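You operate a simulated robot arm through the tools that you are given. There is no shell and no other tool.

You are at the controls of a simulated robot arm. One attempt, no reset.

## Task
Add a scoop of lemon wedges to the blue mixing tub, level it and put its lid on.
Fine: level with the teal block before the lid goes on; scoop and block go back; two wedges spilt at most. Set down upright: green scoop, teal block.

It is judged by the outcome, as a careful person would: the job done as asked, and still so three seconds after it is handed in. It fails if anything else is knocked over, pushed out of place, dropped, spilled or broken. A push-on lid holds only when it is set on centred and level and pressed home; a screw cap is set on level and turned clockwise until tight.

## Robot
A 7-joint arm with a two-finger parallel gripper, fixed in place. Base frame: the origin is at the foot of the arm, x ahead of it, y to its left, z up; the work surface is at about z = 800. Lengths are in mm, angles in degrees, forces in N, time in s.
Its first joint turns from -166.0 to 166.0 degrees. Payload 1.57 kg.
The tool frame sits at the grasp point between the pads (the TCP): z along the fingers, y along the line on which they close. The tips reach 30 mm beyond it. Largest opening 80 mm; finger width 17, thickness 12; the body of the gripper, 40 by 82 mm, starts 80 mm behind the TCP.
Orientation is that of the tool frame in the base frame, as [roll, pitch, yaw] about the fixed x, y, z axes, in that order (R = Rz(yaw) Ry(pitch) Rx(roll)). With the fingers straight down and closing along the base's y, the tool's x points along the base's -x, its y along +y and its z along -z.

## Interface
- The arm moves only by the tool nudge_tool. Its argument "series" is a list of rows, each a list of 7 numbers: the shift along the base's x, y, z in mm, then the turn, a rotation vector about the base's x, y, z in rad, then the opening, from 0 (shut) to 1 (fully open). In form: [[x, y, z, wx, wy, wz, hand], ...]. A call has 1 to 20 rows; each row is the pose to reach, as a shift and turn from the pose commanded when the call began. A row lasts 0.2 s, in which the tool goes at most 50 mm and 8.6 degrees; a call with a longer step from one row to the next is refused whole, and so is a gripper value outside its range. A pose out of reach is approached as far as the arm can. The call stops where the force on the tool passes 40 N (or 10 N more than at its start, if that is more) or the arm is blocked; 0.2 s more then pass. Each finger travels about 153 mm/s and halts on what it meets, pressing with about 23 N; the grip force reading is that of the motor and also rises with nothing between the fingers. The clock runs only during rows and for 0.2 s after the last one: add rows that repeat a pose to give the fingers time. The reply holds the time, the measured pose of the TCP, the force on the tool along the base axes, the opening and the grip force, in the units named above and with some noise, with the torque about the TCP (base axes, N m) and any sound that the robot's microphone picked up.
- Cameras (640 x 400 px; columns grow to the right, rows downward): "scene" is fixed at [396.5, 504.2, 1603.8]; the picture's right is [-1.00, -0.07, 0.00], its down [-0.06, 0.87, -0.48] and it looks along [0.03, -0.48, -0.88] (base axes); focal length 214 px, centre (320, 200). "wrist" rides on the gripper at [72, -7, -122] in the tool frame; the picture's right is [0.09, 1.00, 0.00], its down [-0.84, 0.08, -0.54] and it looks along [-0.54, 0.05, 0.84] (tool axes); focal length 238 px, centre (320, 200). There is no depth. A picture from a camera that has moved, and an enlarged one, comes with that camera's place and axes in the base frame and with its lens. The place of the scene camera against the robot may be out by one fixed shift of up to 18 mm in any direction.
- grab_frame(camera): a new picture of that camera. No time passes.
- zoom(camera, box): a new picture of the part [left, top, right, bottom] of that camera's present view, enlarged. No time passes.
- close_job(): hands the job in; it is judged then, once.

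Places have to be worked out from the pictures, the camera data and where the tool is seen. Open the gripper and draw the arm clear of the work before you hand the job in, unless the task says otherwise.

The tools are called after "Request:" by a JSON object that holds its "op" and its "data". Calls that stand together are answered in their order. nudge_tool: Moves the arm, as the interface text tells. Its arguments: {"type":"object","properties":{"series":{"type":"array","items":{"type":"array","items":{"type":"number"}}}},"required":["series"]} The other tools are called the same way: grab_frame (camera) takes a picture; zoom (camera, box) takes an enlarged picture of a part of a camera's view; close_job () hands the job in.

At the start:

```text
time_s: 0.0
tool_pos: [519.5, 146.2, 1280.2]
ee_rot: [-179.9, 0.0, -180.0]
force: [1.0, 0.6, 0.3]
wrist_torque: [-0.02, 0.01, -0.01]
grip_width: 79.8
finger_force: 0.1
```

scene: 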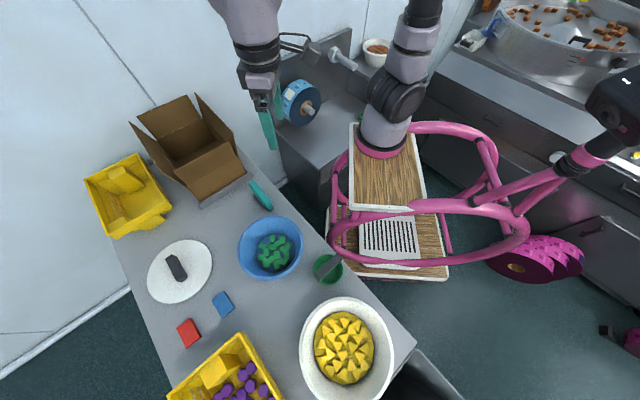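
wrist: 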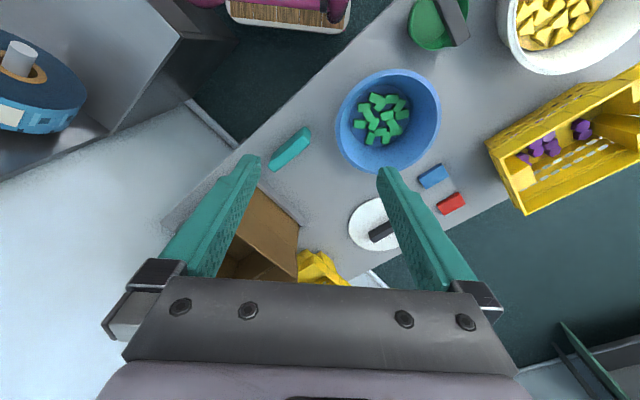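

I'll start by looking closely at the work surface from both cameras to locate the tub, scoop, block, lid and wedge bowl.

Request:
{"op": "zoom", "data": {"camera": "scene", "box": [220, 160, 420, 400]}}

Request:
{"op": "zoom", "data": {"camera": "scene", "box": [80, 90, 320, 330]}}

Request:
{"op": "zoom", "data": {"camera": "wrist", "box": [240, 0, 640, 250]}}

```text
1.67 times, centred on (320, 280) of scene
camera zoom: at [396.5, 504.2, 1603.8], right [-1.0, -0.07, 0.0], down [-0.06, 0.87, -0.48], along [0.03, -0.48, -0.88], focal length 358 px, centre (320, 67)
```

zoom: 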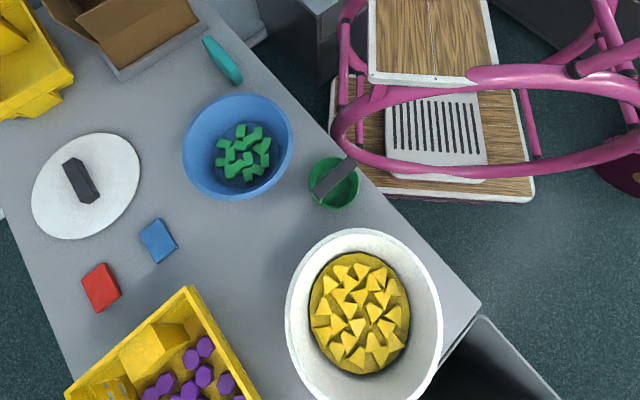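

```text
1.67 times, centred on (200, 210) of scene
camera zoom: at [396.5, 504.2, 1603.8], right [-1.0, -0.07, 0.0], down [-0.06, 0.87, -0.48], along [0.03, -0.48, -0.88], focal length 358 px, centre (520, 183)
```

zoom: 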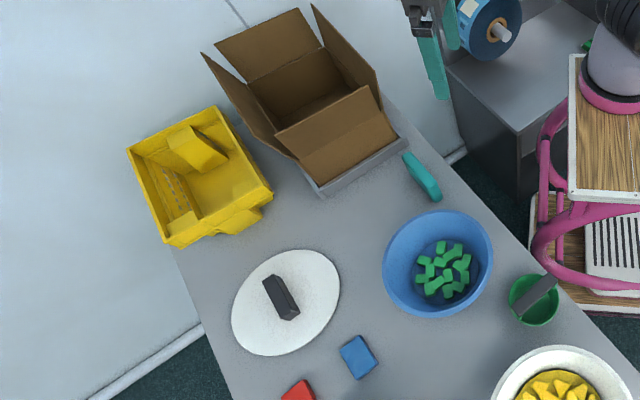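

```text
1.60 times, centred on (440, 125) of wrist
camera zoom: at [445.8, 139.9, 1401.6], right [-0.09, 1.0, 0.0], down [0.84, 0.08, 0.54], along [0.54, 0.05, -0.84], focal length 381 px, centre (128, 320)
```

zoom: 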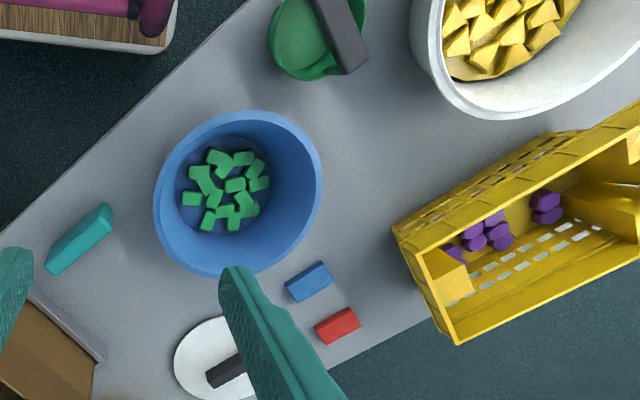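

The pictures show the blue tub near (568,303), the scoop near (385,360), the lemon bowl near (310,570), the teal block near (670,80), and the lid near (900,390). I'll swing the arm over the scoop and bowl for a closer wrist view.

Request:
{"op": "nudge_tool", "data": {"series": [[-15, 38, -10, 0, 0, 0.109, 1], [-30, 76, -20, 0, 0, 0.218, 1], [-45, 114, -30, 0, 0, 0.327, 1], [-60, 152, -40, 0, 0, 0.436, 1], [-75, 190, -50, 0, 0, 0.545, 1], [-90, 228, -60, 0, 0, 0.654, 1], [-105, 266, -70, 0, 0, 0.763, 1], [-120, 304, -80, 0, 0, 0.872, 1], [-120, 304, -80, 0, 0, 0.872, 1]]}}

Request:
{"op": "grab_frame", "data": {"camera": "wrist"}}

Request:
{"op": "grab_frame", "data": {"camera": "scene"}}

```text
time_s: 2.0
tool_pos: [398.1, 448.7, 1199.7]
ee_rot: [-180.0, -0.1, -130.0]
force: [-0.2, -0.7, -0.1]
wrist_torque: [0.03, -0.03, 0.0]
grip_width: 79.9
finger_force: 0.0
```

```text
taken
camera wrist: at [356.1, 390.3, 1322.1], right [-0.82, 0.57, 0.0], down [0.48, 0.69, 0.54], along [0.31, 0.45, -0.84], focal length 238 px, centre (320, 200)
```

wrist: 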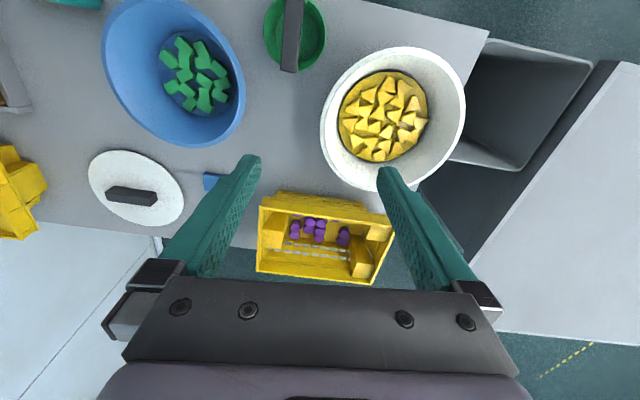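

```text
taken
```

scene: 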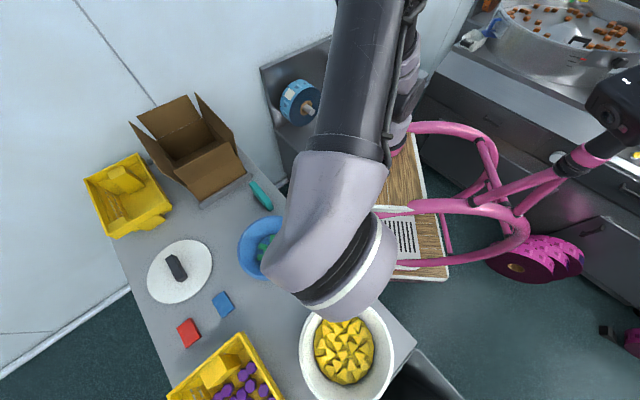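

Request:
{"op": "zoom", "data": {"camera": "wrist", "box": [230, 0, 390, 100]}}

Request:
{"op": "zoom", "data": {"camera": "wrist", "box": [300, 30, 492, 200]}}

Request:
{"op": "zoom", "data": {"camera": "wrist", "box": [70, 0, 262, 240]}}

```text
4.00 times, centred on (310, 50) of wrist
camera zoom: at [356.1, 390.3, 1322.1], right [-0.82, 0.57, 0.0], down [0.48, 0.69, 0.54], along [0.31, 0.45, -0.84], focal length 953 px, centre (360, 800)
```

zoom: 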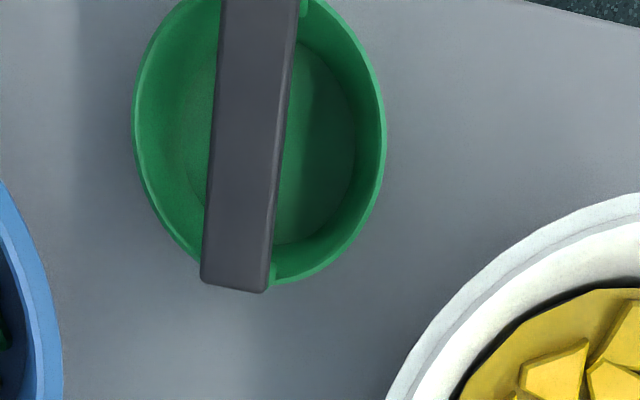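

```text
2.35 times, centred on (396, 115) of wrist
camera zoom: at [356.1, 390.3, 1322.1], right [-0.82, 0.57, 0.0], down [0.48, 0.69, 0.54], along [0.31, 0.45, -0.84], focal length 561 px, centre (141, 400)
```

zoom: 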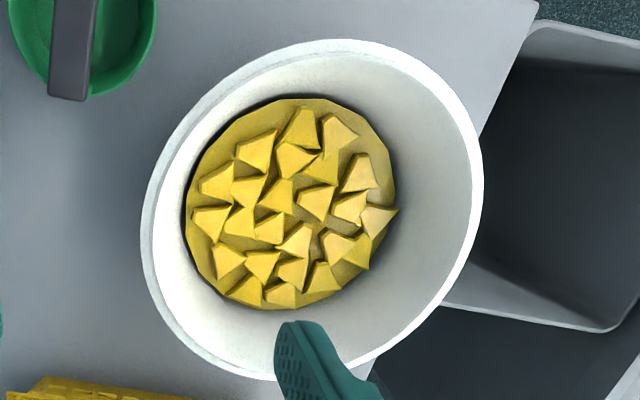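

```text
1.67 times, centred on (166, 120) of wrist
camera zoom: at [356.1, 390.3, 1322.1], right [-0.82, 0.57, 0.0], down [0.48, 0.69, 0.54], along [0.31, 0.45, -0.84], focal length 397 px, centre (577, 333)
```

zoom: 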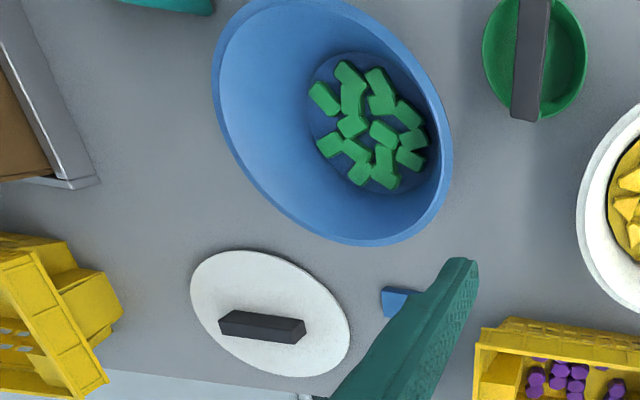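

The scoop looks like a 100 mm cup with a grey bar handle above it. I need to know its height and shape, so I'm moving to a different side with a lower view.

Request:
{"op": "nudge_tool", "data": {"series": [[5, -25, -18, 0, 0, 0.139, 1], [10, -50, -37, 0, 0, 0.279, 1], [15, -75, -56, 0, 0, 0.418, 1], [20, -100, -75, 0, 0, 0.558, 1], [25, -126, -94, 0, 0, 0.698, 1], [31, -151, -112, 0, 0, 0.837, 1], [36, -176, -131, 0, 0, 0.977, 1], [41, -202, -150, 0, 0, 1.117, 1], [41, -202, -150, 0, 0, 1.117, 1]]}}

Request:
{"op": "grab_frame", "data": {"camera": "wrist"}}

```text
time_s: 4.0
tool_pos: [441.2, 249.6, 1048.0]
ee_rot: [180.0, 0.1, -65.9]
force: [0.2, 0.2, 0.3]
wrist_torque: [-0.03, 0.01, 0.03]
grip_width: 79.9
finger_force: 0.1
```

```text
taken
camera wrist: at [475.4, 187.7, 1170.7], right [-0.87, -0.49, 0.0], down [-0.41, 0.73, 0.54], along [-0.27, 0.47, -0.84], focal length 238 px, centre (320, 200)
```

wrist: 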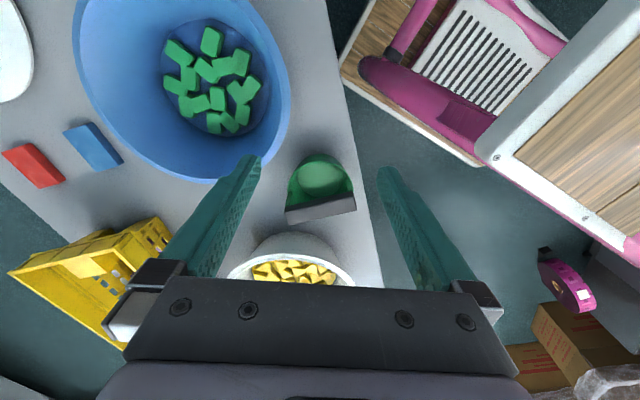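

Request:
{"op": "zoom", "data": {"camera": "wrist", "box": [260, 140, 380, 240]}}

Request:
{"op": "zoom", "data": {"camera": "wrist", "box": [60, 0, 300, 200]}}

```text
4.00 times, centred on (320, 190) of wrist
camera zoom: at [475.4, 187.7, 1170.7], right [-0.87, -0.49, 0.0], down [-0.41, 0.73, 0.54], along [-0.27, 0.47, -0.84], focal length 953 px, centre (320, 240)
```

zoom: 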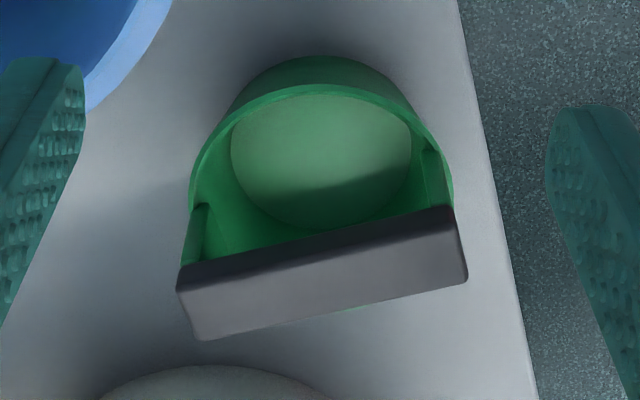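

```text
2.00 times, centred on (180, 100) of wrist
camera zoom: at [475.4, 187.7, 1170.7], right [-0.87, -0.49, 0.0], down [-0.41, 0.73, 0.54], along [-0.27, 0.47, -0.84], focal length 477 px, centre (600, 400)
```

zoom: 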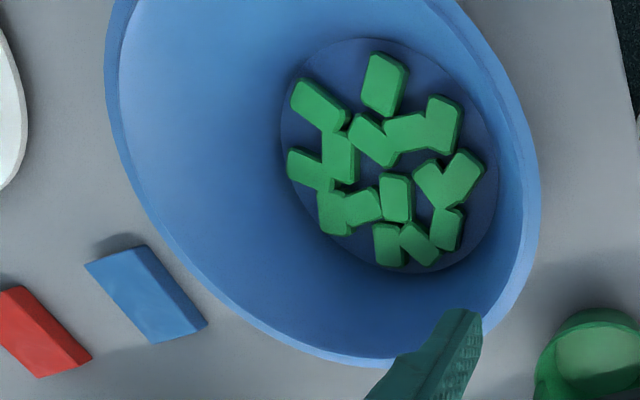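

The scoop is an upright cup under a bridge-bar handle, with the bar top at about z 898, centred near (378,356) and running along about 44°. Next I'll view the teal block, tub and lid from closer in.

Request:
{"op": "nudge_tool", "data": {"series": [[20, 2, 10, 0, 0, -0.131, 1], [40, 3, 20, 0, 0, -0.262, 1], [60, 5, 30, 0, 0, -0.393, 1], [80, 7, 40, 0, 0, -0.524, 1], [100, 8, 50, 0, 0, -0.655, 1], [120, 10, 60, 0, 0, -0.786, 1], [140, 12, 70, 0, 0, -0.917, 1], [160, 13, 80, 0, 0, -1.048, 1], [180, 15, 90, 0, 0, -1.179, 1], [200, 17, 100, 0, 0, -1.31, 1], [220, 18, 100, 0, 0, -1.441, 1], [240, 20, 100, 0, 0, -1.57, 1], [240, 20, 100, 0, 0, -1.57, 1]]}}

Request:
{"op": "grab_frame", "data": {"camera": "wrist"}}

```text
time_s: 6.8
tool_pos: [677.9, 267.5, 1150.4]
ee_rot: [180.0, 0.0, -156.1]
force: [0.9, -0.4, -0.8]
wrist_torque: [0.04, 0.0, 0.0]
grip_width: 80.1
finger_force: 0.0
```

```text
taken
camera wrist: at [615.0, 233.3, 1272.0], right [-0.49, 0.87, 0.0], down [0.73, 0.41, 0.54], along [0.47, 0.26, -0.84], focal length 238 px, centre (320, 200)
```

wrist: 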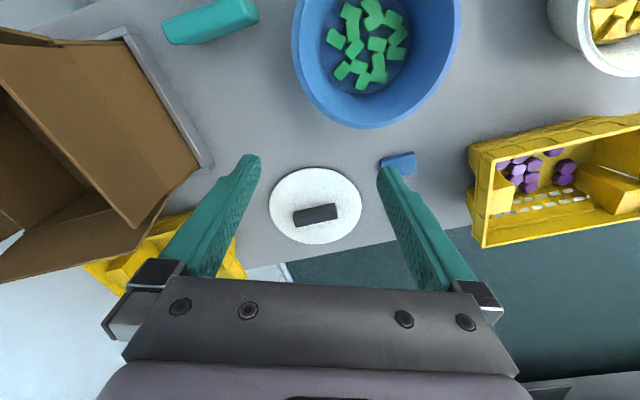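

Request:
{"op": "zoom", "data": {"camera": "wrist", "box": [250, 150, 380, 250]}}

Request:
{"op": "zoom", "data": {"camera": "wrist", "box": [140, 0, 300, 100]}}

Request:
{"op": "zoom", "data": {"camera": "wrist", "box": [280, 0, 480, 135]}}

```text
4.00 times, centred on (315, 200) of wrist
camera zoom: at [615.0, 233.3, 1272.0], right [-0.49, 0.87, 0.0], down [0.73, 0.41, 0.54], along [0.47, 0.26, -0.84], focal length 953 px, centre (340, 200)
```

zoom: 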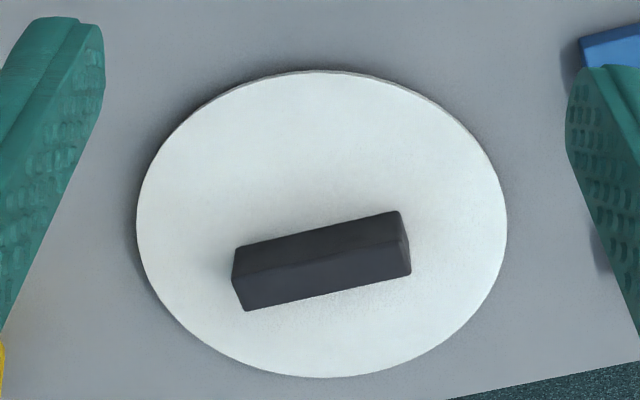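

```text
4.00 times, centred on (220, 50) of wrist
camera zoom: at [615.0, 233.3, 1272.0], right [-0.49, 0.87, 0.0], down [0.73, 0.41, 0.54], along [0.47, 0.26, -0.84], focal length 953 px, centre (720, 800)
```

zoom: 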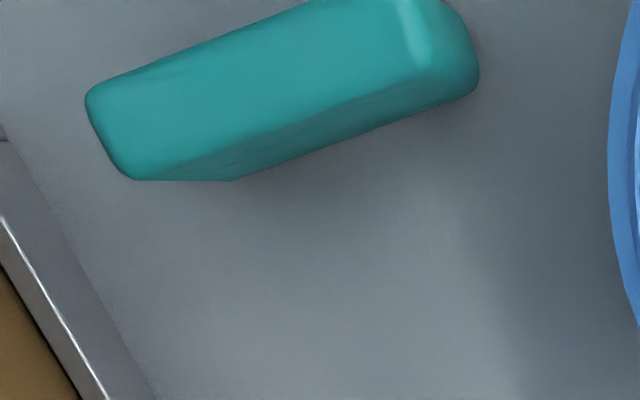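

```text
2.96 times, centred on (380, 68) of wrist
camera zoom: at [615.0, 233.3, 1272.0], right [-0.49, 0.87, 0.0], down [0.73, 0.41, 0.54], along [0.47, 0.26, -0.84], focal length 706 px, centre (142, 593)
```

zoom: 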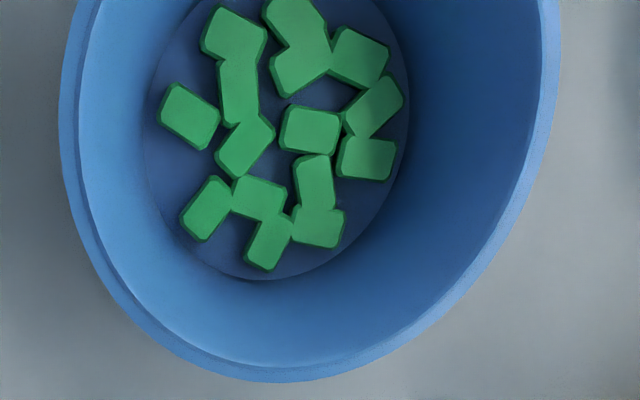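

The lid lies near (893,375), with a diameter of about 217 to 230 mm and a bar handle. The block is about 120 mm long. Before choosing a scooping motion I need the bowl profile, so I'll take a side-on view of the bowl from the tub side.

Request:
{"op": "nudge_tool", "data": {"series": [[-14, 14, -3, 0, 0, 0.138, 1], [-28, 27, -6, 0, 0, 0.275, 1], [-43, 41, -9, 0, 0, 0.412, 1], [-57, 55, -12, 0, 0, 0.55, 1], [-71, 68, -15, 0, 0, 0.688, 1], [-85, 82, -18, 0, 0, 0.825, 1], [-99, 96, -22, 0, 0, 0.962, 1], [-113, 109, -25, 0, 0, 1.1, 1], [-128, 123, -28, 0, 0, 1.238, 1], [-142, 137, -31, 0, 0, 1.375, 1], [-156, 150, -34, 0, 0, 1.512, 1], [-170, 164, -37, 0, 0, 1.65, 1], [-184, 178, -40, 0, 0, 1.788, 1], [-199, 191, -44, 0, 0, 1.925, 1], [-213, 205, -47, 0, 0, 2.062, 1], [-227, 218, -50, 0, 0, 2.2, 1], [-227, 218, -50, 0, 0, 2.2, 1]]}}

Request:
{"op": "grab_frame", "data": {"camera": "wrist"}}

```text
time_s: 10.4
tool_pos: [451.2, 485.7, 1100.4]
ee_rot: [-180.0, -0.1, -29.8]
force: [0.3, -0.4, 0.1]
wrist_torque: [0.01, 0.03, 0.02]
grip_width: 79.8
finger_force: 0.1
```

```text
taken
camera wrist: at [516.1, 456.6, 1222.8], right [-0.42, -0.91, 0.0], down [-0.76, 0.35, 0.54], along [-0.49, 0.23, -0.84], focal length 238 px, centre (320, 200)
```

wrist: 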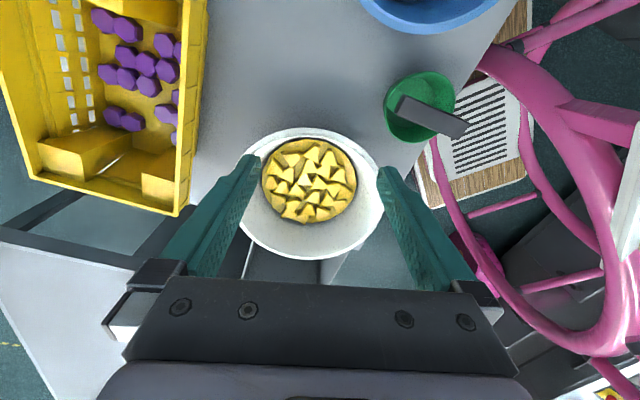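

Now I'll tilt about 30° and lower, to see the bowl's side profile, and the scoop too.

Request:
{"op": "nudge_tool", "data": {"series": [[-3, 4, -26, 0.044, 0.094, 0, 1], [-6, 8, -52, 0.088, 0.188, 0, 1], [-9, 12, -78, 0.133, 0.283, 0, 1], [-12, 16, -104, 0.177, 0.377, 0, 1], [-16, 21, -125, 0.221, 0.471, 0, 1], [-16, 21, -125, 0.221, 0.471, 0, 1]]}}

Request:
{"op": "grab_frame", "data": {"camera": "wrist"}}

```text
time_s: 11.8
tool_pos: [434.9, 506.0, 975.1]
ee_rot: [177.3, 29.8, -30.7]
force: [0.4, 0.6, -0.2]
wrist_torque: [0.01, 0.02, 0.01]
grip_width: 80.0
finger_force: 0.0
```

```text
taken
camera wrist: at [546.1, 456.7, 1044.3], right [-0.42, -0.91, 0.0], down [-0.42, 0.19, 0.89], along [-0.81, 0.37, -0.46], focal length 238 px, centre (320, 200)
```

wrist: 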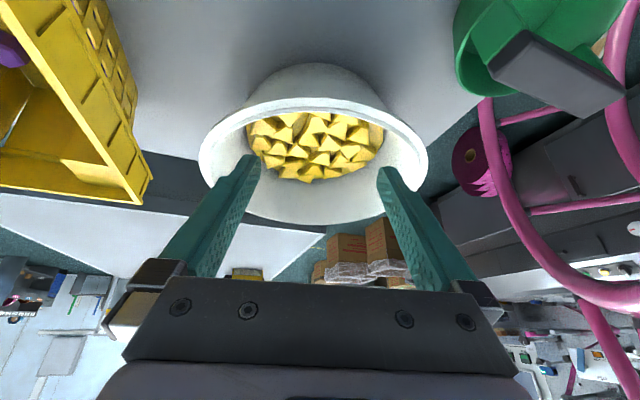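

Request:
{"op": "zoom", "data": {"camera": "wrist", "box": [190, 50, 440, 230]}}

Request:
{"op": "zoom", "data": {"camera": "wrist", "box": [440, 0, 640, 125]}}

```text
2.22 times, centred on (315, 140) of wrist
camera zoom: at [546.1, 456.7, 1044.3], right [-0.42, -0.91, 0.0], down [-0.42, 0.19, 0.89], along [-0.81, 0.37, -0.46], focal length 530 px, centre (331, 333)
```

zoom: 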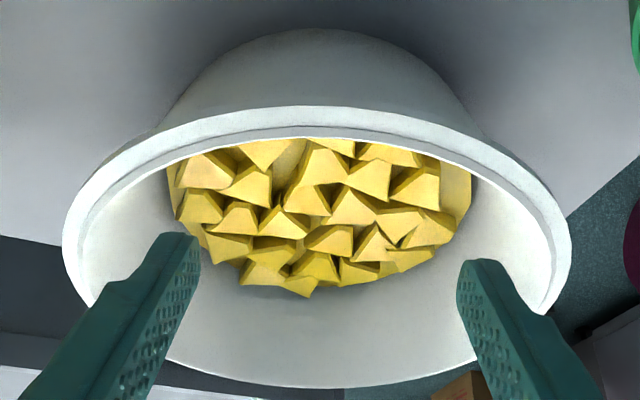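

```text
3.20 times, centred on (540, 62) of wrist
camera zoom: at [546.1, 456.7, 1044.3], right [-0.42, -0.91, 0.0], down [-0.42, 0.19, 0.89], along [-0.81, 0.37, -0.46], focal length 763 px, centre (-384, 640)
```

zoom: 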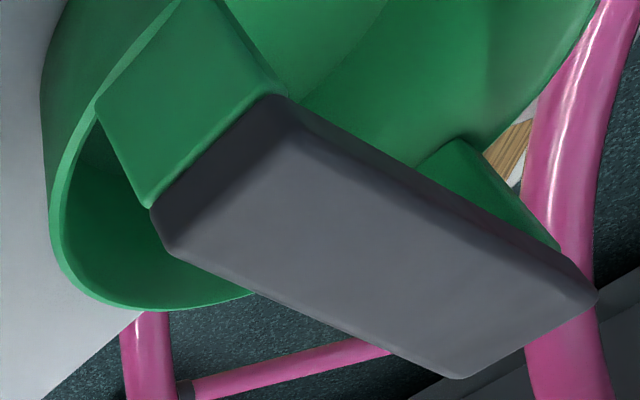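

The bowl rim is at z≈894 with its centre near (317,562), and the wedges lie on a bed at z≈830. Scooping and pouring need large tilts, so I'll test in free air over the tub which tilts the arm can reach. First I'll straighten up and move there.

Request:
{"op": "nudge_tool", "data": {"series": [[10, -10, 40, -0.044, -0.094, 0, 1], [20, -30, 75, -0.088, -0.188, 0, 1], [32, -60, 100, -0.133, -0.283, 0, 1], [48, -90, 125, -0.177, -0.377, 0, 1], [64, -120, 145, -0.221, -0.471, 0, 1], [95, -150, 165, -0.221, -0.471, 0, 1], [125, -185, 175, -0.221, -0.471, 0, 1], [134, -203, 175, -0.221, -0.471, 0, 1]]}}

Request:
{"op": "nudge_tool", "data": {"series": [[0, 0, 0, 0, 0, -0.13, 1], [0, 0, 0, 0, 0, -0.26, 1], [0, 0, 0, 0, 0, -0.39, 1], [0, 0, 0, 0, 0, -0.52, 1], [0, 0, 0, 0, 0, -0.65, 1], [0, 0, 0, 0, 0, -0.65, 1]]}}

```text
time_s: 13.6
tool_pos: [568.6, 302.5, 1150.4]
ee_rot: [180.0, -0.1, -29.9]
force: [0.3, 0.4, -0.4]
wrist_torque: [-0.03, -0.01, -0.01]
grip_width: 79.9
finger_force: 0.1
```

```text
time_s: 15.0
tool_pos: [569.8, 304.1, 1148.2]
ee_rot: [-179.9, 0.0, -67.2]
force: [-0.7, -0.5, 0.9]
wrist_torque: [-0.01, 0.03, 0.0]
grip_width: 79.8
finger_force: 0.1
```

Vertical again over the tub. Now I'll test tilting so that the fingers point outward and the gripper body is toward the base, up to about 108°.

Request:
{"op": "nudge_tool", "data": {"series": [[0, 0, 0, 0.064, -0.12, 0, 1], [0, 0, 0, 0.128, -0.239, 0, 1], [0, 0, 0, 0.192, -0.359, 0, 1], [0, 0, 0, 0.256, -0.478, 0, 1], [0, 0, 0, 0.32, -0.598, 0, 1], [0, 0, 0, 0.384, -0.718, 0, 1], [0, 0, 0, 0.447, -0.837, 0, 1], [0, 0, 0, 0.511, -0.957, 0, 1], [0, 0, 0, 0.575, -1.076, 0, 1], [0, 0, 0, 0.639, -1.196, 0, 1], [0, 0, 0, 0.703, -1.316, 0, 1], [0, 0, 0, 0.767, -1.435, 0, 1], [0, 0, 0, 0.831, -1.555, 0, 1], [0, 0, 0, 0.895, -1.674, 0, 1], [0, 0, 0, 0.895, -1.674, 0, 1]]}}

Request:
{"op": "grab_frame", "data": {"camera": "scene"}}

```text
time_s: 18.2
tool_pos: [569.6, 304.9, 1149.7]
ee_rot: [-71.0, 5.0, -60.1]
force: [-0.9, -0.2, 0.8]
wrist_torque: [0.02, 0.01, 0.0]
grip_width: 80.1
finger_force: 0.0
out of reach, approached as far as the arm can: row 10, 11, 12
```

```text
taken
```

scene: 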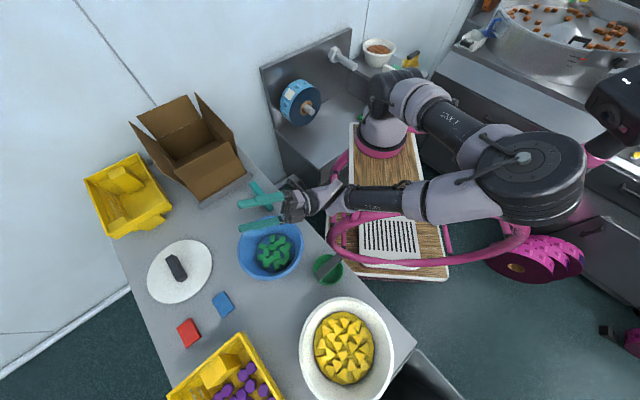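

It reached 109° here, though it passed an awkward configuration on the way. I'll check whether this tilt holds when lowered to pouring height.

Request:
{"op": "nudge_tool", "data": {"series": [[0, 0, -25, 0, 0, 0, 1], [0, 0, -50, 0, 0, 0, 1], [0, 0, -75, 0, 0, 0, 1], [0, 0, -100, 0, 0, 0, 1], [0, 0, -125, 0, 0, 0, 1], [0, 0, -150, 0, 0, 0, 1], [0, 0, -170, 0, 0, 0, 1], [0, 0, -170, 0, 0, 0, 1]]}}

Request:
{"op": "grab_frame", "data": {"camera": "scene"}}

Request:
{"op": "grab_frame", "data": {"camera": "wrist"}}

```text
time_s: 20.0
tool_pos: [570.7, 303.5, 977.7]
ee_rot: [-71.2, 5.0, -60.2]
force: [-0.1, 0.9, -0.3]
wrist_torque: [0.0, 0.03, 0.01]
grip_width: 80.1
finger_force: 0.2
```

```text
taken
```

scene: 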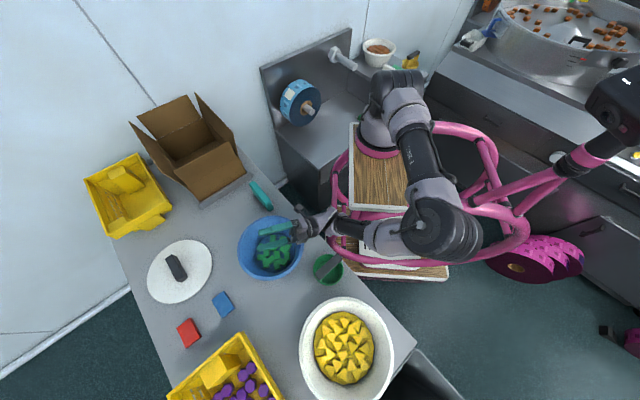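

```text
taken
camera wrist: at [502.0, 186.1, 938.2], right [0.28, 0.15, -0.95], down [-0.85, 0.5, -0.17], along [0.45, 0.85, 0.27], focal length 238 px, centre (320, 200)
```

wrist: 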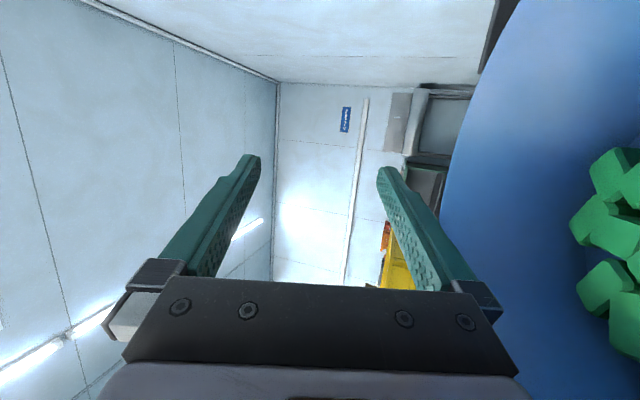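

It holds at z≈978. I'll reverse the tilt at this height to see if the whole arc is reachable here.

Request:
{"op": "nudge_tool", "data": {"series": [[0, 0, 5, -0.064, 0.12, 0, 1], [0, 0, 10, -0.128, 0.239, 0, 1], [0, 0, 15, -0.192, 0.359, 0, 1], [0, 0, 20, -0.256, 0.478, 0, 1], [0, 0, 20, -0.32, 0.598, 0, 1], [0, 0, 20, -0.384, 0.718, 0, 1], [0, 0, 20, -0.447, 0.837, 0, 1], [0, 0, 20, -0.511, 0.957, 0, 1], [0, 0, 20, -0.575, 1.076, 0, 1], [0, 0, 20, -0.639, 1.196, 0, 1], [0, 0, 20, -0.703, 1.316, 0, 1], [0, 0, 20, -0.767, 1.435, 0, 1], [0, 0, 20, -0.831, 1.555, 0, 1], [0, 0, 20, -0.895, 1.674, 0, 1], [0, 0, 20, -0.895, 1.674, 0, 1]]}}

Request:
{"op": "grab_frame", "data": {"camera": "scene"}}

Request:
{"op": "grab_frame", "data": {"camera": "wrist"}}

```text
time_s: 23.2
tool_pos: [570.8, 304.1, 1000.4]
ee_rot: [179.9, 0.1, -67.2]
force: [-0.6, -0.2, 0.1]
wrist_torque: [0.0, -0.01, -0.01]
grip_width: 80.0
finger_force: 0.1
out of reach, approached as far as the arm can: row 4, 5, 6
```

```text
taken
```

scene: 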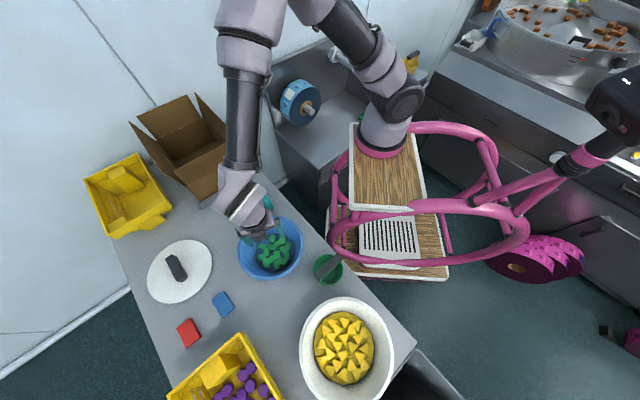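

```text
taken
camera wrist: at [604.3, 241.2, 1122.1], right [-0.88, -0.47, 0.0], down [-0.39, 0.74, 0.54], along [-0.26, 0.48, -0.84], focal length 238 px, centre (320, 200)
```

wrist: 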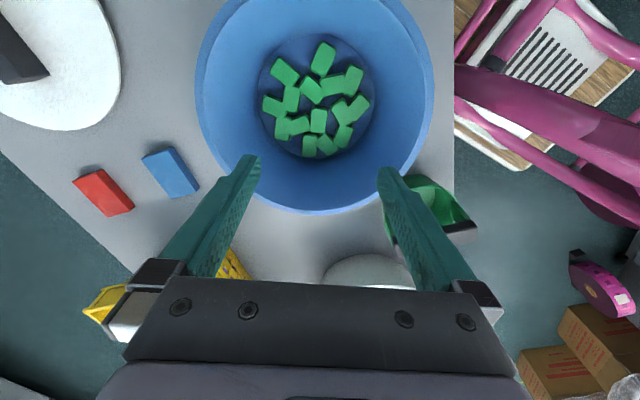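

The inward arc passes an unreachable band around 60–77° and the elbow flips, which is risky with a load. I'll test a sideways (tangential) tilt instead: first yaw so the camera faces radially.

Request:
{"op": "nudge_tool", "data": {"series": [[0, 0, 20, 0, 0, -0.148, 1], [0, 0, 40, 0, 0, -0.296, 1], [0, 0, 60, 0, 0, -0.444, 1], [0, 0, 80, 0, 0, -0.592, 1], [0, 0, 80, 0, 0, -0.74, 1], [0, 0, 80, 0, 0, -0.888, 1], [0, 0, 80, 0, 0, -1.036, 1], [0, 0, 80, 0, 0, -1.184, 1], [0, 0, 80, 0, 0, -1.332, 1], [0, 0, 80, 0, 0, -1.48, 1], [0, 0, 80, 0, 0, -1.48, 1]]}}

Request:
{"op": "nudge_tool", "data": {"series": [[0, 0, 0, 0.124, 0.066, 0, 1], [0, 0, 0, 0.247, 0.131, 0, 1], [0, 0, 0, 0.371, 0.197, 0, 1], [0, 0, 0, 0.494, 0.263, 0, 1], [0, 0, 0, 0.618, 0.328, 0, 1], [0, 0, 0, 0.742, 0.394, 0, 1], [0, 0, 0, 0.865, 0.46, 0, 1], [0, 0, 0, 0.989, 0.525, 0, 1], [0, 0, 0, 1.112, 0.591, 0, 1], [0, 0, 0, 1.236, 0.657, 0, 1], [0, 0, 0, 1.36, 0.722, 0, 1], [0, 0, 0, 1.483, 0.788, 0, 1], [0, 0, 0, 1.607, 0.854, 0, 1], [0, 0, 0, 1.7, 0.9, 0, 1], [0, 0, 0, 1.7, 0.9, 0, 1]]}}

Request:
{"op": "grab_frame", "data": {"camera": "scene"}}

```text
time_s: 25.6
tool_pos: [571.6, 305.1, 1079.4]
ee_rot: [180.0, 0.1, -152.1]
force: [-0.5, 0.8, -0.2]
wrist_torque: [0.03, -0.01, 0.01]
grip_width: 80.2
finger_force: 0.1
```

```text
time_s: 28.8
tool_pos: [569.9, 303.1, 1079.0]
ee_rot: [69.7, 0.1, -152.2]
force: [0.0, 0.1, -0.6]
wrist_torque: [-0.01, -0.01, 0.01]
grip_width: 79.7
finger_force: 0.1
```

```text
taken
```

scene: 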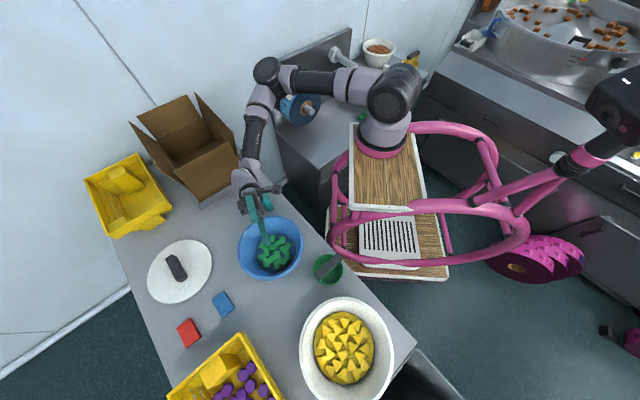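

The sideways tilt to 110° is smooth. To stay clear of the teal block, I'll swing the tilt direction by -30° (fingers toward +y) and lower, to test it at pouring height.

Request:
{"op": "nudge_tool", "data": {"series": [[0, 0, -10, 0, 0, -0.13, 1], [0, 0, -20, 0, 0, -0.26, 1], [0, 0, -30, 0, 0, -0.39, 1], [0, 0, -40, 0, 0, -0.524, 1], [0, 0, -60, 0, 0, -0.524, 1], [0, 0, -80, 0, 0, -0.524, 1], [0, 0, -100, 0, 0, -0.524, 1], [0, 0, -100, 0, 0, -0.524, 1]]}}

Request:
{"op": "grab_frame", "data": {"camera": "scene"}}

```text
time_s: 30.6
tool_pos: [571.0, 303.4, 979.6]
ee_rot: [69.8, 0.1, 177.8]
force: [0.1, -0.1, 0.2]
wrist_torque: [-0.01, -0.03, 0.01]
grip_width: 80.2
finger_force: 0.2
```

```text
taken
```

scene: 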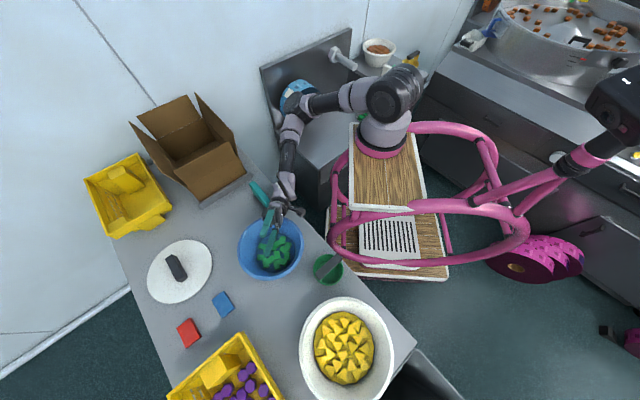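

This works too: tool along +y at 110° tilt at z≈980 with no reach problems. So I'll use one tool yaw (bar along the tilt axis) for grasp, scoop and pour. Now I'll un-tilt and then go above the scoop.

Request:
{"op": "nudge_tool", "data": {"series": [[0, 0, 15, -0.14, 0.005, 0, 1], [0, 0, 30, -0.28, 0.01, 0, 1], [0, 0, 45, -0.42, 0.015, 0, 1], [0, 0, 60, -0.56, 0.02, 0, 1], [0, 0, 75, -0.7, 0.025, 0, 1], [0, 0, 90, -0.84, 0.03, 0, 1], [0, 0, 100, -0.98, 0.035, 0, 1], [0, 0, 100, -1.12, 0.04, 0, 1], [0, 0, 100, -1.26, 0.045, 0, 1], [0, 0, 100, -1.4, 0.05, 0, 1], [0, 0, 100, -1.54, 0.055, 0, 1], [0, 0, 100, -1.68, 0.06, 0, 1], [0, 0, 100, -1.82, 0.065, 0, 1], [0, 0, 100, -1.924, 0.069, 0, 1], [0, 0, 100, -1.924, 0.069, 0, 1]]}}

Request:
{"op": "nudge_tool", "data": {"series": [[-30, 8, 0, 0, 0, 0.135, 1], [-60, 16, 0, 0, 0, 0.27, 1], [-95, 26, 0, 0, 0, 0.405, 1], [-130, 36, 0, 0, 0, 0.54, 1], [-165, 46, 0, 0, 0, 0.675, 1], [-193, 53, 0, 0, 0, 0.815, 1], [-193, 53, -30, 0, 0, 0.815, 1], [-193, 53, -60, 0, 0, 0.815, 1], [-193, 53, -60, 0, 0, 0.815, 1]]}}

Request:
{"op": "grab_frame", "data": {"camera": "wrist"}}

```text
time_s: 33.8
tool_pos: [569.6, 303.5, 1079.2]
ee_rot: [-179.8, 0.1, 178.1]
force: [0.1, 0.2, 0.2]
wrist_torque: [-0.02, -0.01, 0.0]
grip_width: 80.1
finger_force: 0.1
```

```text
time_s: 35.8
tool_pos: [377.6, 353.4, 1019.9]
ee_rot: [-179.9, 0.1, -135.2]
force: [0.2, -0.4, 0.3]
wrist_torque: [0.02, -0.02, 0.03]
grip_width: 79.9
finger_force: 0.1
```

```text
taken
camera wrist: at [330.4, 299.1, 1139.9], right [-0.77, 0.64, 0.0], down [0.54, 0.64, 0.54], along [0.35, 0.42, -0.84], focal length 238 px, centre (320, 200)
```

wrist: 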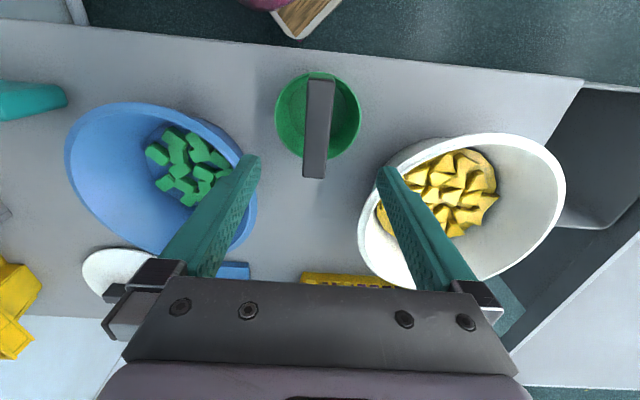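

Request:
{"op": "zoom", "data": {"camera": "wrist", "box": [256, 55, 384, 190]}}

```text
2.96 times, centred on (320, 122) of wrist
camera zoom: at [330.4, 299.1, 1139.9], right [-0.77, 0.64, 0.0], down [0.54, 0.64, 0.54], along [0.35, 0.42, -0.84], focal length 706 px, centre (320, 430)
```

zoom: 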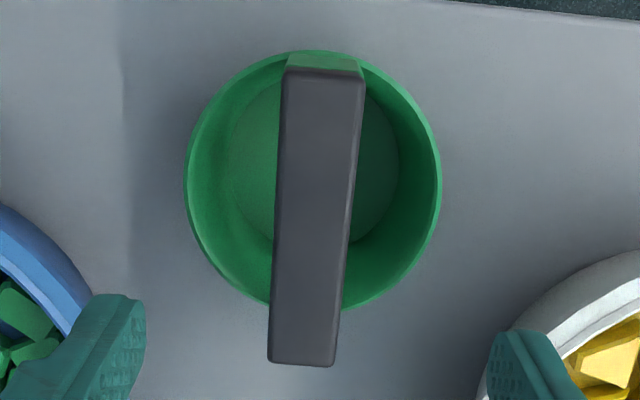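

The bar is centred near (380,356), about 25 mm wide and aligned with the tool. I'll descend partway and check.

Request:
{"op": "nudge_tool", "data": {"series": [[1, 0, -25, 0, 0, 0, 1], [2, 0, -50, 0, 0, 0, 1], [2, 0, -70, 0, 0, 0, 1], [2, 0, -85, 0, 0, 0, 1], [2, 0, -85, 0, 0, 0, 1]]}}

Request:
{"op": "grab_frame", "data": {"camera": "wrist"}}

```text
time_s: 37.0
tool_pos: [378.9, 358.9, 933.5]
ee_rot: [-179.9, 0.1, -135.2]
force: [-0.2, -0.8, -0.5]
wrist_torque: [-0.05, -0.01, 0.01]
grip_width: 79.8
finger_force: 0.1
```

```text
taken
camera wrist: at [331.5, 302.7, 1056.0], right [-0.77, 0.64, 0.0], down [0.54, 0.64, 0.54], along [0.35, 0.42, -0.84], focal length 238 px, centre (320, 200)
```

wrist: 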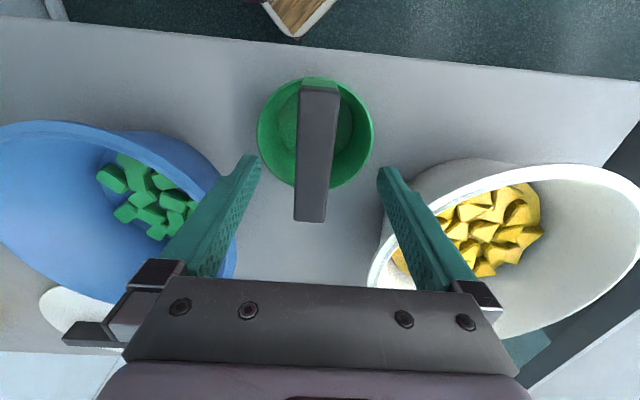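

The bar centre is at (381,356) at z≈898. I'll make a small correction and descend to grasp height, then close.

Request:
{"op": "nudge_tool", "data": {"series": [[1, -2, -15, 0, 0, 0, 1], [1, -2, -30, 0, 0, 0, 1], [1, -2, -45, 0, 0, 0, 1], [1, -2, -45, 0, 0, 0, 1]]}}

Request:
{"op": "grab_frame", "data": {"camera": "wrist"}}

```text
time_s: 38.0
tool_pos: [379.8, 355.3, 890.2]
ee_rot: [-179.8, 0.2, -135.1]
force: [-0.3, -0.5, -0.4]
wrist_torque: [-0.01, 0.0, 0.02]
grip_width: 80.1
finger_force: 0.0
```

```text
taken
camera wrist: at [332.9, 300.7, 1011.6], right [-0.77, 0.64, 0.0], down [0.54, 0.64, 0.54], along [0.35, 0.42, -0.84], focal length 238 px, centre (320, 200)
```

wrist: 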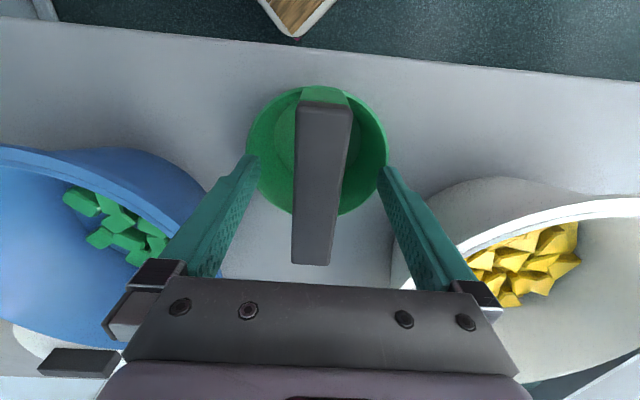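

The bar is centred between the fingers at grasp depth, so I'm closing now.

Request:
{"op": "nudge_tool", "data": {"series": [[0, 0, 0, 0, 0, 0, 0], [0, 0, 0, 0, 0, 0, 0], [0, 0, 0, 0, 0, 0, 0], [0, 0, 0, 0, 0, 0, 0]]}}

Request:
{"op": "grab_frame", "data": {"camera": "wrist"}}

```text
time_s: 39.0
tool_pos: [380.7, 355.9, 889.9]
ee_rot: [-179.8, 0.2, -135.2]
force: [0.5, -0.2, -0.2]
wrist_torque: [0.0, 0.02, -0.01]
grip_width: 25.4
finger_force: 23.0
```

```text
taken
camera wrist: at [332.9, 300.7, 1011.6], right [-0.77, 0.64, 0.0], down [0.54, 0.64, 0.54], along [0.35, 0.42, -0.84], focal length 238 px, centre (320, 200)
```

wrist: 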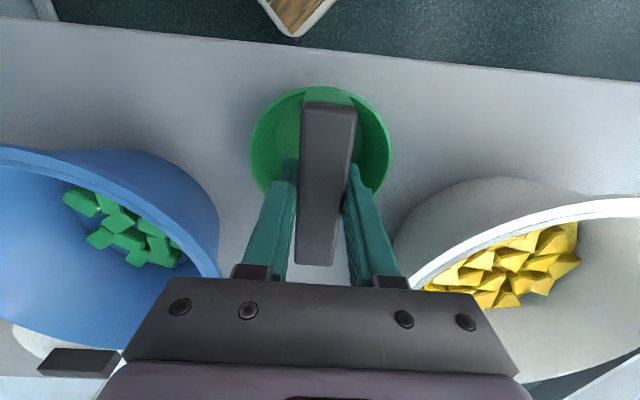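

The grip holds the bar at 25.4 mm wide, at commanded pose (381.5,355.2,890.2). I'll lift straight up and check it hangs well.

Request:
{"op": "nudge_tool", "data": {"series": [[0, 0, 10, 0, 0, 0, 0], [0, 0, 30, 0, 0, 0, 0], [0, 0, 60, 0, 0, 0, 0], [0, 0, 95, 0, 0, 0, 0], [0, 0, 130, 0, 0, 0, 0], [0, 0, 150, 0, 0, 0, 0], [0, 0, 150, 0, 0, 0, 0]]}}

Request:
{"op": "grab_frame", "data": {"camera": "wrist"}}

Request:
{"op": "grab_frame", "data": {"camera": "scene"}}

```text
time_s: 40.6
tool_pos: [381.1, 355.7, 1037.8]
ee_rot: [-180.0, 0.1, -135.2]
force: [0.1, -0.1, 0.2]
wrist_torque: [-0.01, -0.03, -0.01]
grip_width: 0.0
finger_force: 21.7
```

```text
taken
camera wrist: at [333.8, 300.8, 1160.1], right [-0.77, 0.64, 0.0], down [0.54, 0.64, 0.54], along [0.35, 0.42, -0.84], focal length 238 px, centre (320, 200)
```

wrist: 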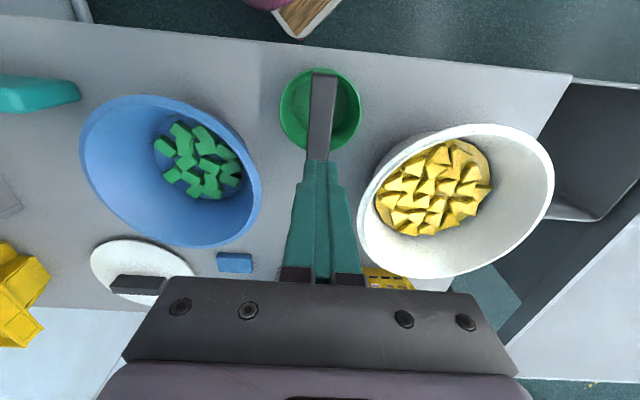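

```text
taken
```

scene: 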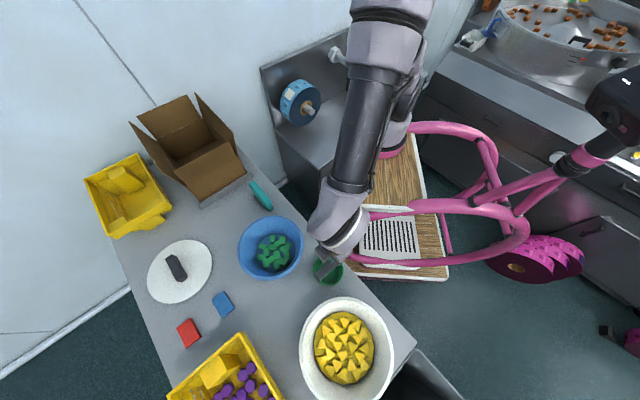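

The grip slipped off: width reads 0 and the scoop is still standing on the table. I'll look closely at its current position and work out why.

Request:
{"op": "zoom", "data": {"camera": "wrist", "box": [256, 50, 384, 190]}}

Request:
{"op": "zoom", "data": {"camera": "scene", "box": [290, 230, 370, 300]}}

```text
2.86 times, centred on (320, 120) of wrist
camera zoom: at [333.8, 300.8, 1160.1], right [-0.77, 0.64, 0.0], down [0.54, 0.64, 0.54], along [0.35, 0.42, -0.84], focal length 681 px, centre (320, 429)
```

zoom: 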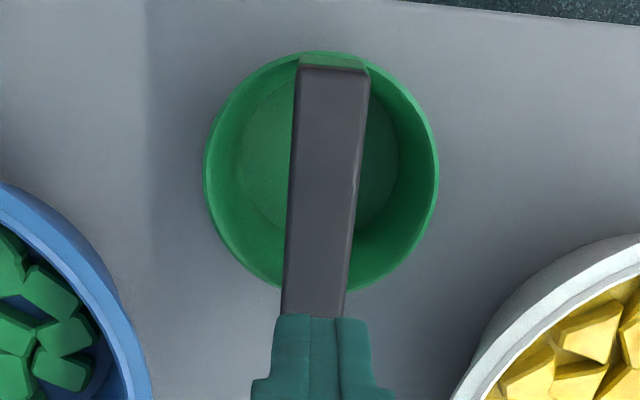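

```text
5.71 times, centred on (330, 265) of scene
camera zoom: at [396.5, 504.2, 1603.8], right [-1.0, -0.07, 0.0], down [-0.06, 0.87, -0.48], along [0.03, -0.48, -0.88], focal length 1226 px, centre (263, -171)
```

zoom: 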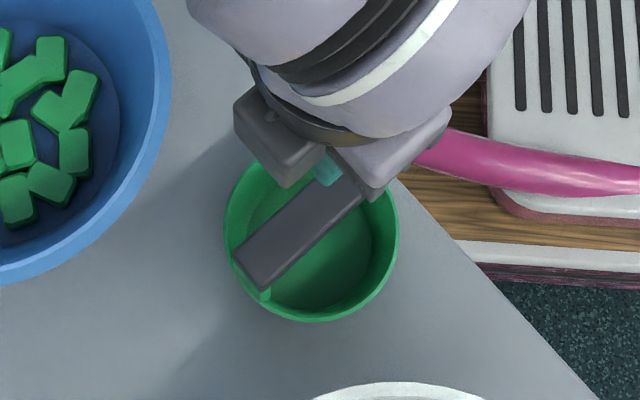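

The scoop hasn't moved. I'll probe the bar's top height with the closed fingertips, stepping slowly from tips at about 912.

Request:
{"op": "nudge_tool", "data": {"series": [[0, 0, -35, 0, 0, 0, 0], [0, 0, -70, 0, 0, 0, 0], [0, 0, -98, 0, 0, 0, 0], [0, 0, -98, 0, 0, 0, 0]]}}

Request:
{"op": "nudge_tool", "data": {"series": [[0, 0, -2, 0, 0, 0, 0], [0, 0, -4, 0, 0, 0, 0], [0, 0, -6, 0, 0, 0, 0], [0, 0, -8, 0, 0, 0, 0], [0, 0, -10, 0, 0, 0, 0], [0, 0, -12, 0, 0, 0, 0], [0, 0, -14, 0, 0, 0, 0]]}}

```text
time_s: 41.6
tool_pos: [378.7, 352.7, 941.6]
ee_rot: [-179.9, 0.3, -135.2]
force: [0.8, -0.2, 0.6]
wrist_torque: [0.01, 0.02, -0.01]
grip_width: 0.0
finger_force: 20.9
```

```text
time_s: 42.9
tool_pos: [381.3, 354.5, 933.0]
ee_rot: [-180.0, 0.3, -135.3]
force: [-0.6, -2.5, 14.2]
wrist_torque: [-0.14, 0.1, 0.02]
grip_width: 0.0
finger_force: 21.5
stopped in row 6: the force on the tool passed its limit at 46 N (the readings are from after the stop); the commanded pose is now the measured one
```

Contact came at tip z≈903, so the bar top is about 902 and the earlier grip height was right. I'll regrasp somewhat deeper with a partly opened hand, then lift in tiny steps while watching force and width.

Request:
{"op": "nudge_tool", "data": {"series": [[0, 0, 10, 0, 0, 0, 0], [0, 0, 10, 0, 0, 0, 0.65], [0, 0, 10, 0, 0, 0, 0.65], [0, 0, 10, 0, 0, 0, 0.65], [0, 1, -15, 0, 0, 0, 0.65], [0, 1, -35, 0, 0, 0, 0.65], [0, 1, -51, 0, 0, 0, 0.65], [0, 1, -51, 0, 0, 0, 0.65]]}}

Request:
{"op": "grab_frame", "data": {"camera": "wrist"}}

```text
time_s: 44.7
tool_pos: [380.5, 355.8, 881.8]
ee_rot: [-179.9, 0.2, -135.2]
force: [0.1, 0.0, -0.6]
wrist_torque: [-0.01, -0.03, 0.0]
grip_width: 51.9
finger_force: 0.0
```

```text
taken
camera wrist: at [332.6, 301.1, 1003.1], right [-0.77, 0.64, 0.0], down [0.54, 0.64, 0.55], along [0.35, 0.42, -0.84], focal length 238 px, centre (320, 200)
```

wrist: 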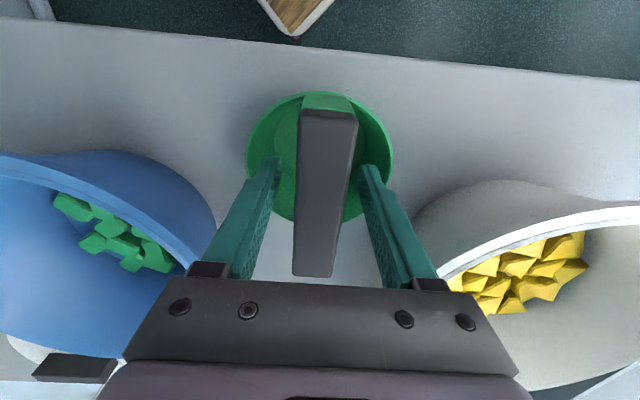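

Centred and about 9 mm deeper than before. I'll close, then lift just a few millimetres slowly.

Request:
{"op": "nudge_tool", "data": {"series": [[0, 0, 0, 0, 0, 0, 0], [0, 0, 0, 0, 0, 0, 0], [0, 0, 0, 0, 0, 0, 0], [0, 0, 0, 0, 0, 0, 0], [0, 0, 0, 0, 0, 0, 0]]}}

Request:
{"op": "nudge_tool", "data": {"series": [[0, 0, 1, 0, 0, 0, 0], [0, 0, 2, 0, 0, 0, 0], [0, 0, 3, 0, 0, 0, 0], [0, 0, 4, 0, 0, 0, 0]]}}

Request:
{"op": "nudge_tool", "data": {"series": [[0, 0, 2, 0, 0, 0, 0], [0, 0, 4, 0, 0, 0, 0], [0, 0, 6, 0, 0, 0, 0], [0, 0, 8, 0, 0, 0, 0]]}}

Request:
{"op": "grab_frame", "data": {"camera": "wrist"}}

```text
time_s: 45.9
tool_pos: [379.5, 354.9, 882.0]
ee_rot: [-180.0, 0.3, -135.3]
force: [-0.4, 0.4, 0.4]
wrist_torque: [0.02, 0.01, 0.01]
grip_width: 25.6
finger_force: 22.5
```

```text
time_s: 46.9
tool_pos: [380.4, 356.1, 885.5]
ee_rot: [-179.9, 0.3, -135.3]
force: [0.7, -0.1, -0.6]
wrist_torque: [-0.02, -0.01, -0.01]
grip_width: 25.2
finger_force: 22.7
```

```text
time_s: 47.9
tool_pos: [380.2, 355.7, 893.8]
ee_rot: [-179.9, 0.2, -135.2]
force: [0.2, -0.5, -0.9]
wrist_torque: [0.0, 0.0, 0.0]
grip_width: 25.3
finger_force: 23.3
```

```text
taken
camera wrist: at [333.0, 301.4, 1015.6], right [-0.77, 0.64, 0.0], down [0.54, 0.64, 0.54], along [0.35, 0.42, -0.84], focal length 238 px, centre (320, 200)
```

wrist: 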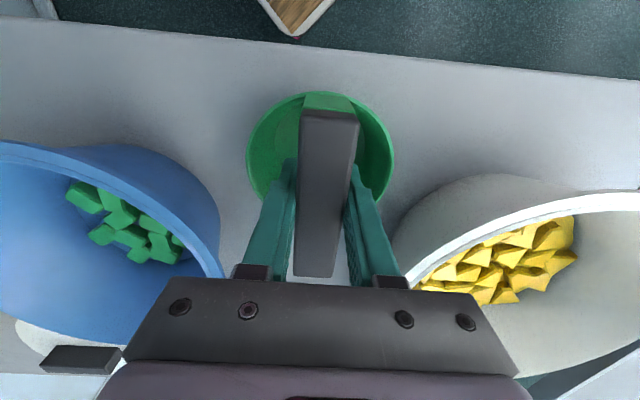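

It's lifting: the scoop rises with the hand and weighs only about 1 N. I'll continue slowly, then check.

Request:
{"op": "nudge_tool", "data": {"series": [[0, 0, 3, 0, 0, 0, 0], [0, 0, 7, 0, 0, 0, 0], [0, 0, 12, 0, 0, 0, 0], [0, 0, 18, 0, 0, 0, 0], [0, 0, 24, 0, 0, 0, 0], [0, 0, 29, 0, 0, 0, 0], [0, 0, 33, 0, 0, 0, 0], [0, 0, 36, 0, 0, 0, 0]]}}

Request:
{"op": "grab_frame", "data": {"camera": "wrist"}}

```text
time_s: 49.7
tool_pos: [381.2, 355.6, 930.8]
ee_rot: [-179.9, 0.2, -135.3]
force: [-1.4, -0.1, -1.4]
wrist_torque: [0.02, 0.03, 0.03]
grip_width: 25.5
finger_force: 22.4
```

```text
taken
camera wrist: at [333.6, 301.3, 1052.9], right [-0.77, 0.64, 0.0], down [0.54, 0.64, 0.54], along [0.35, 0.42, -0.84], focal length 238 px, centre (320, 200)
```

wrist: 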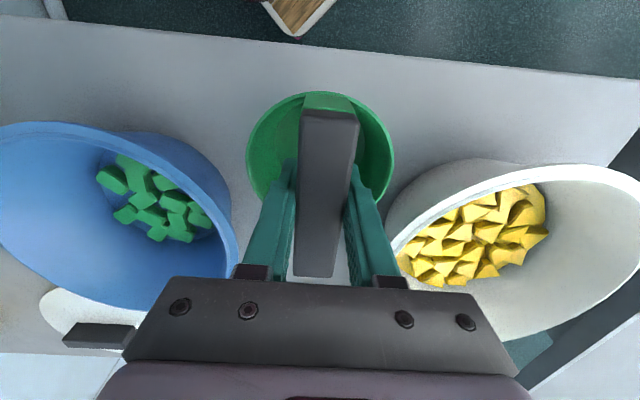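

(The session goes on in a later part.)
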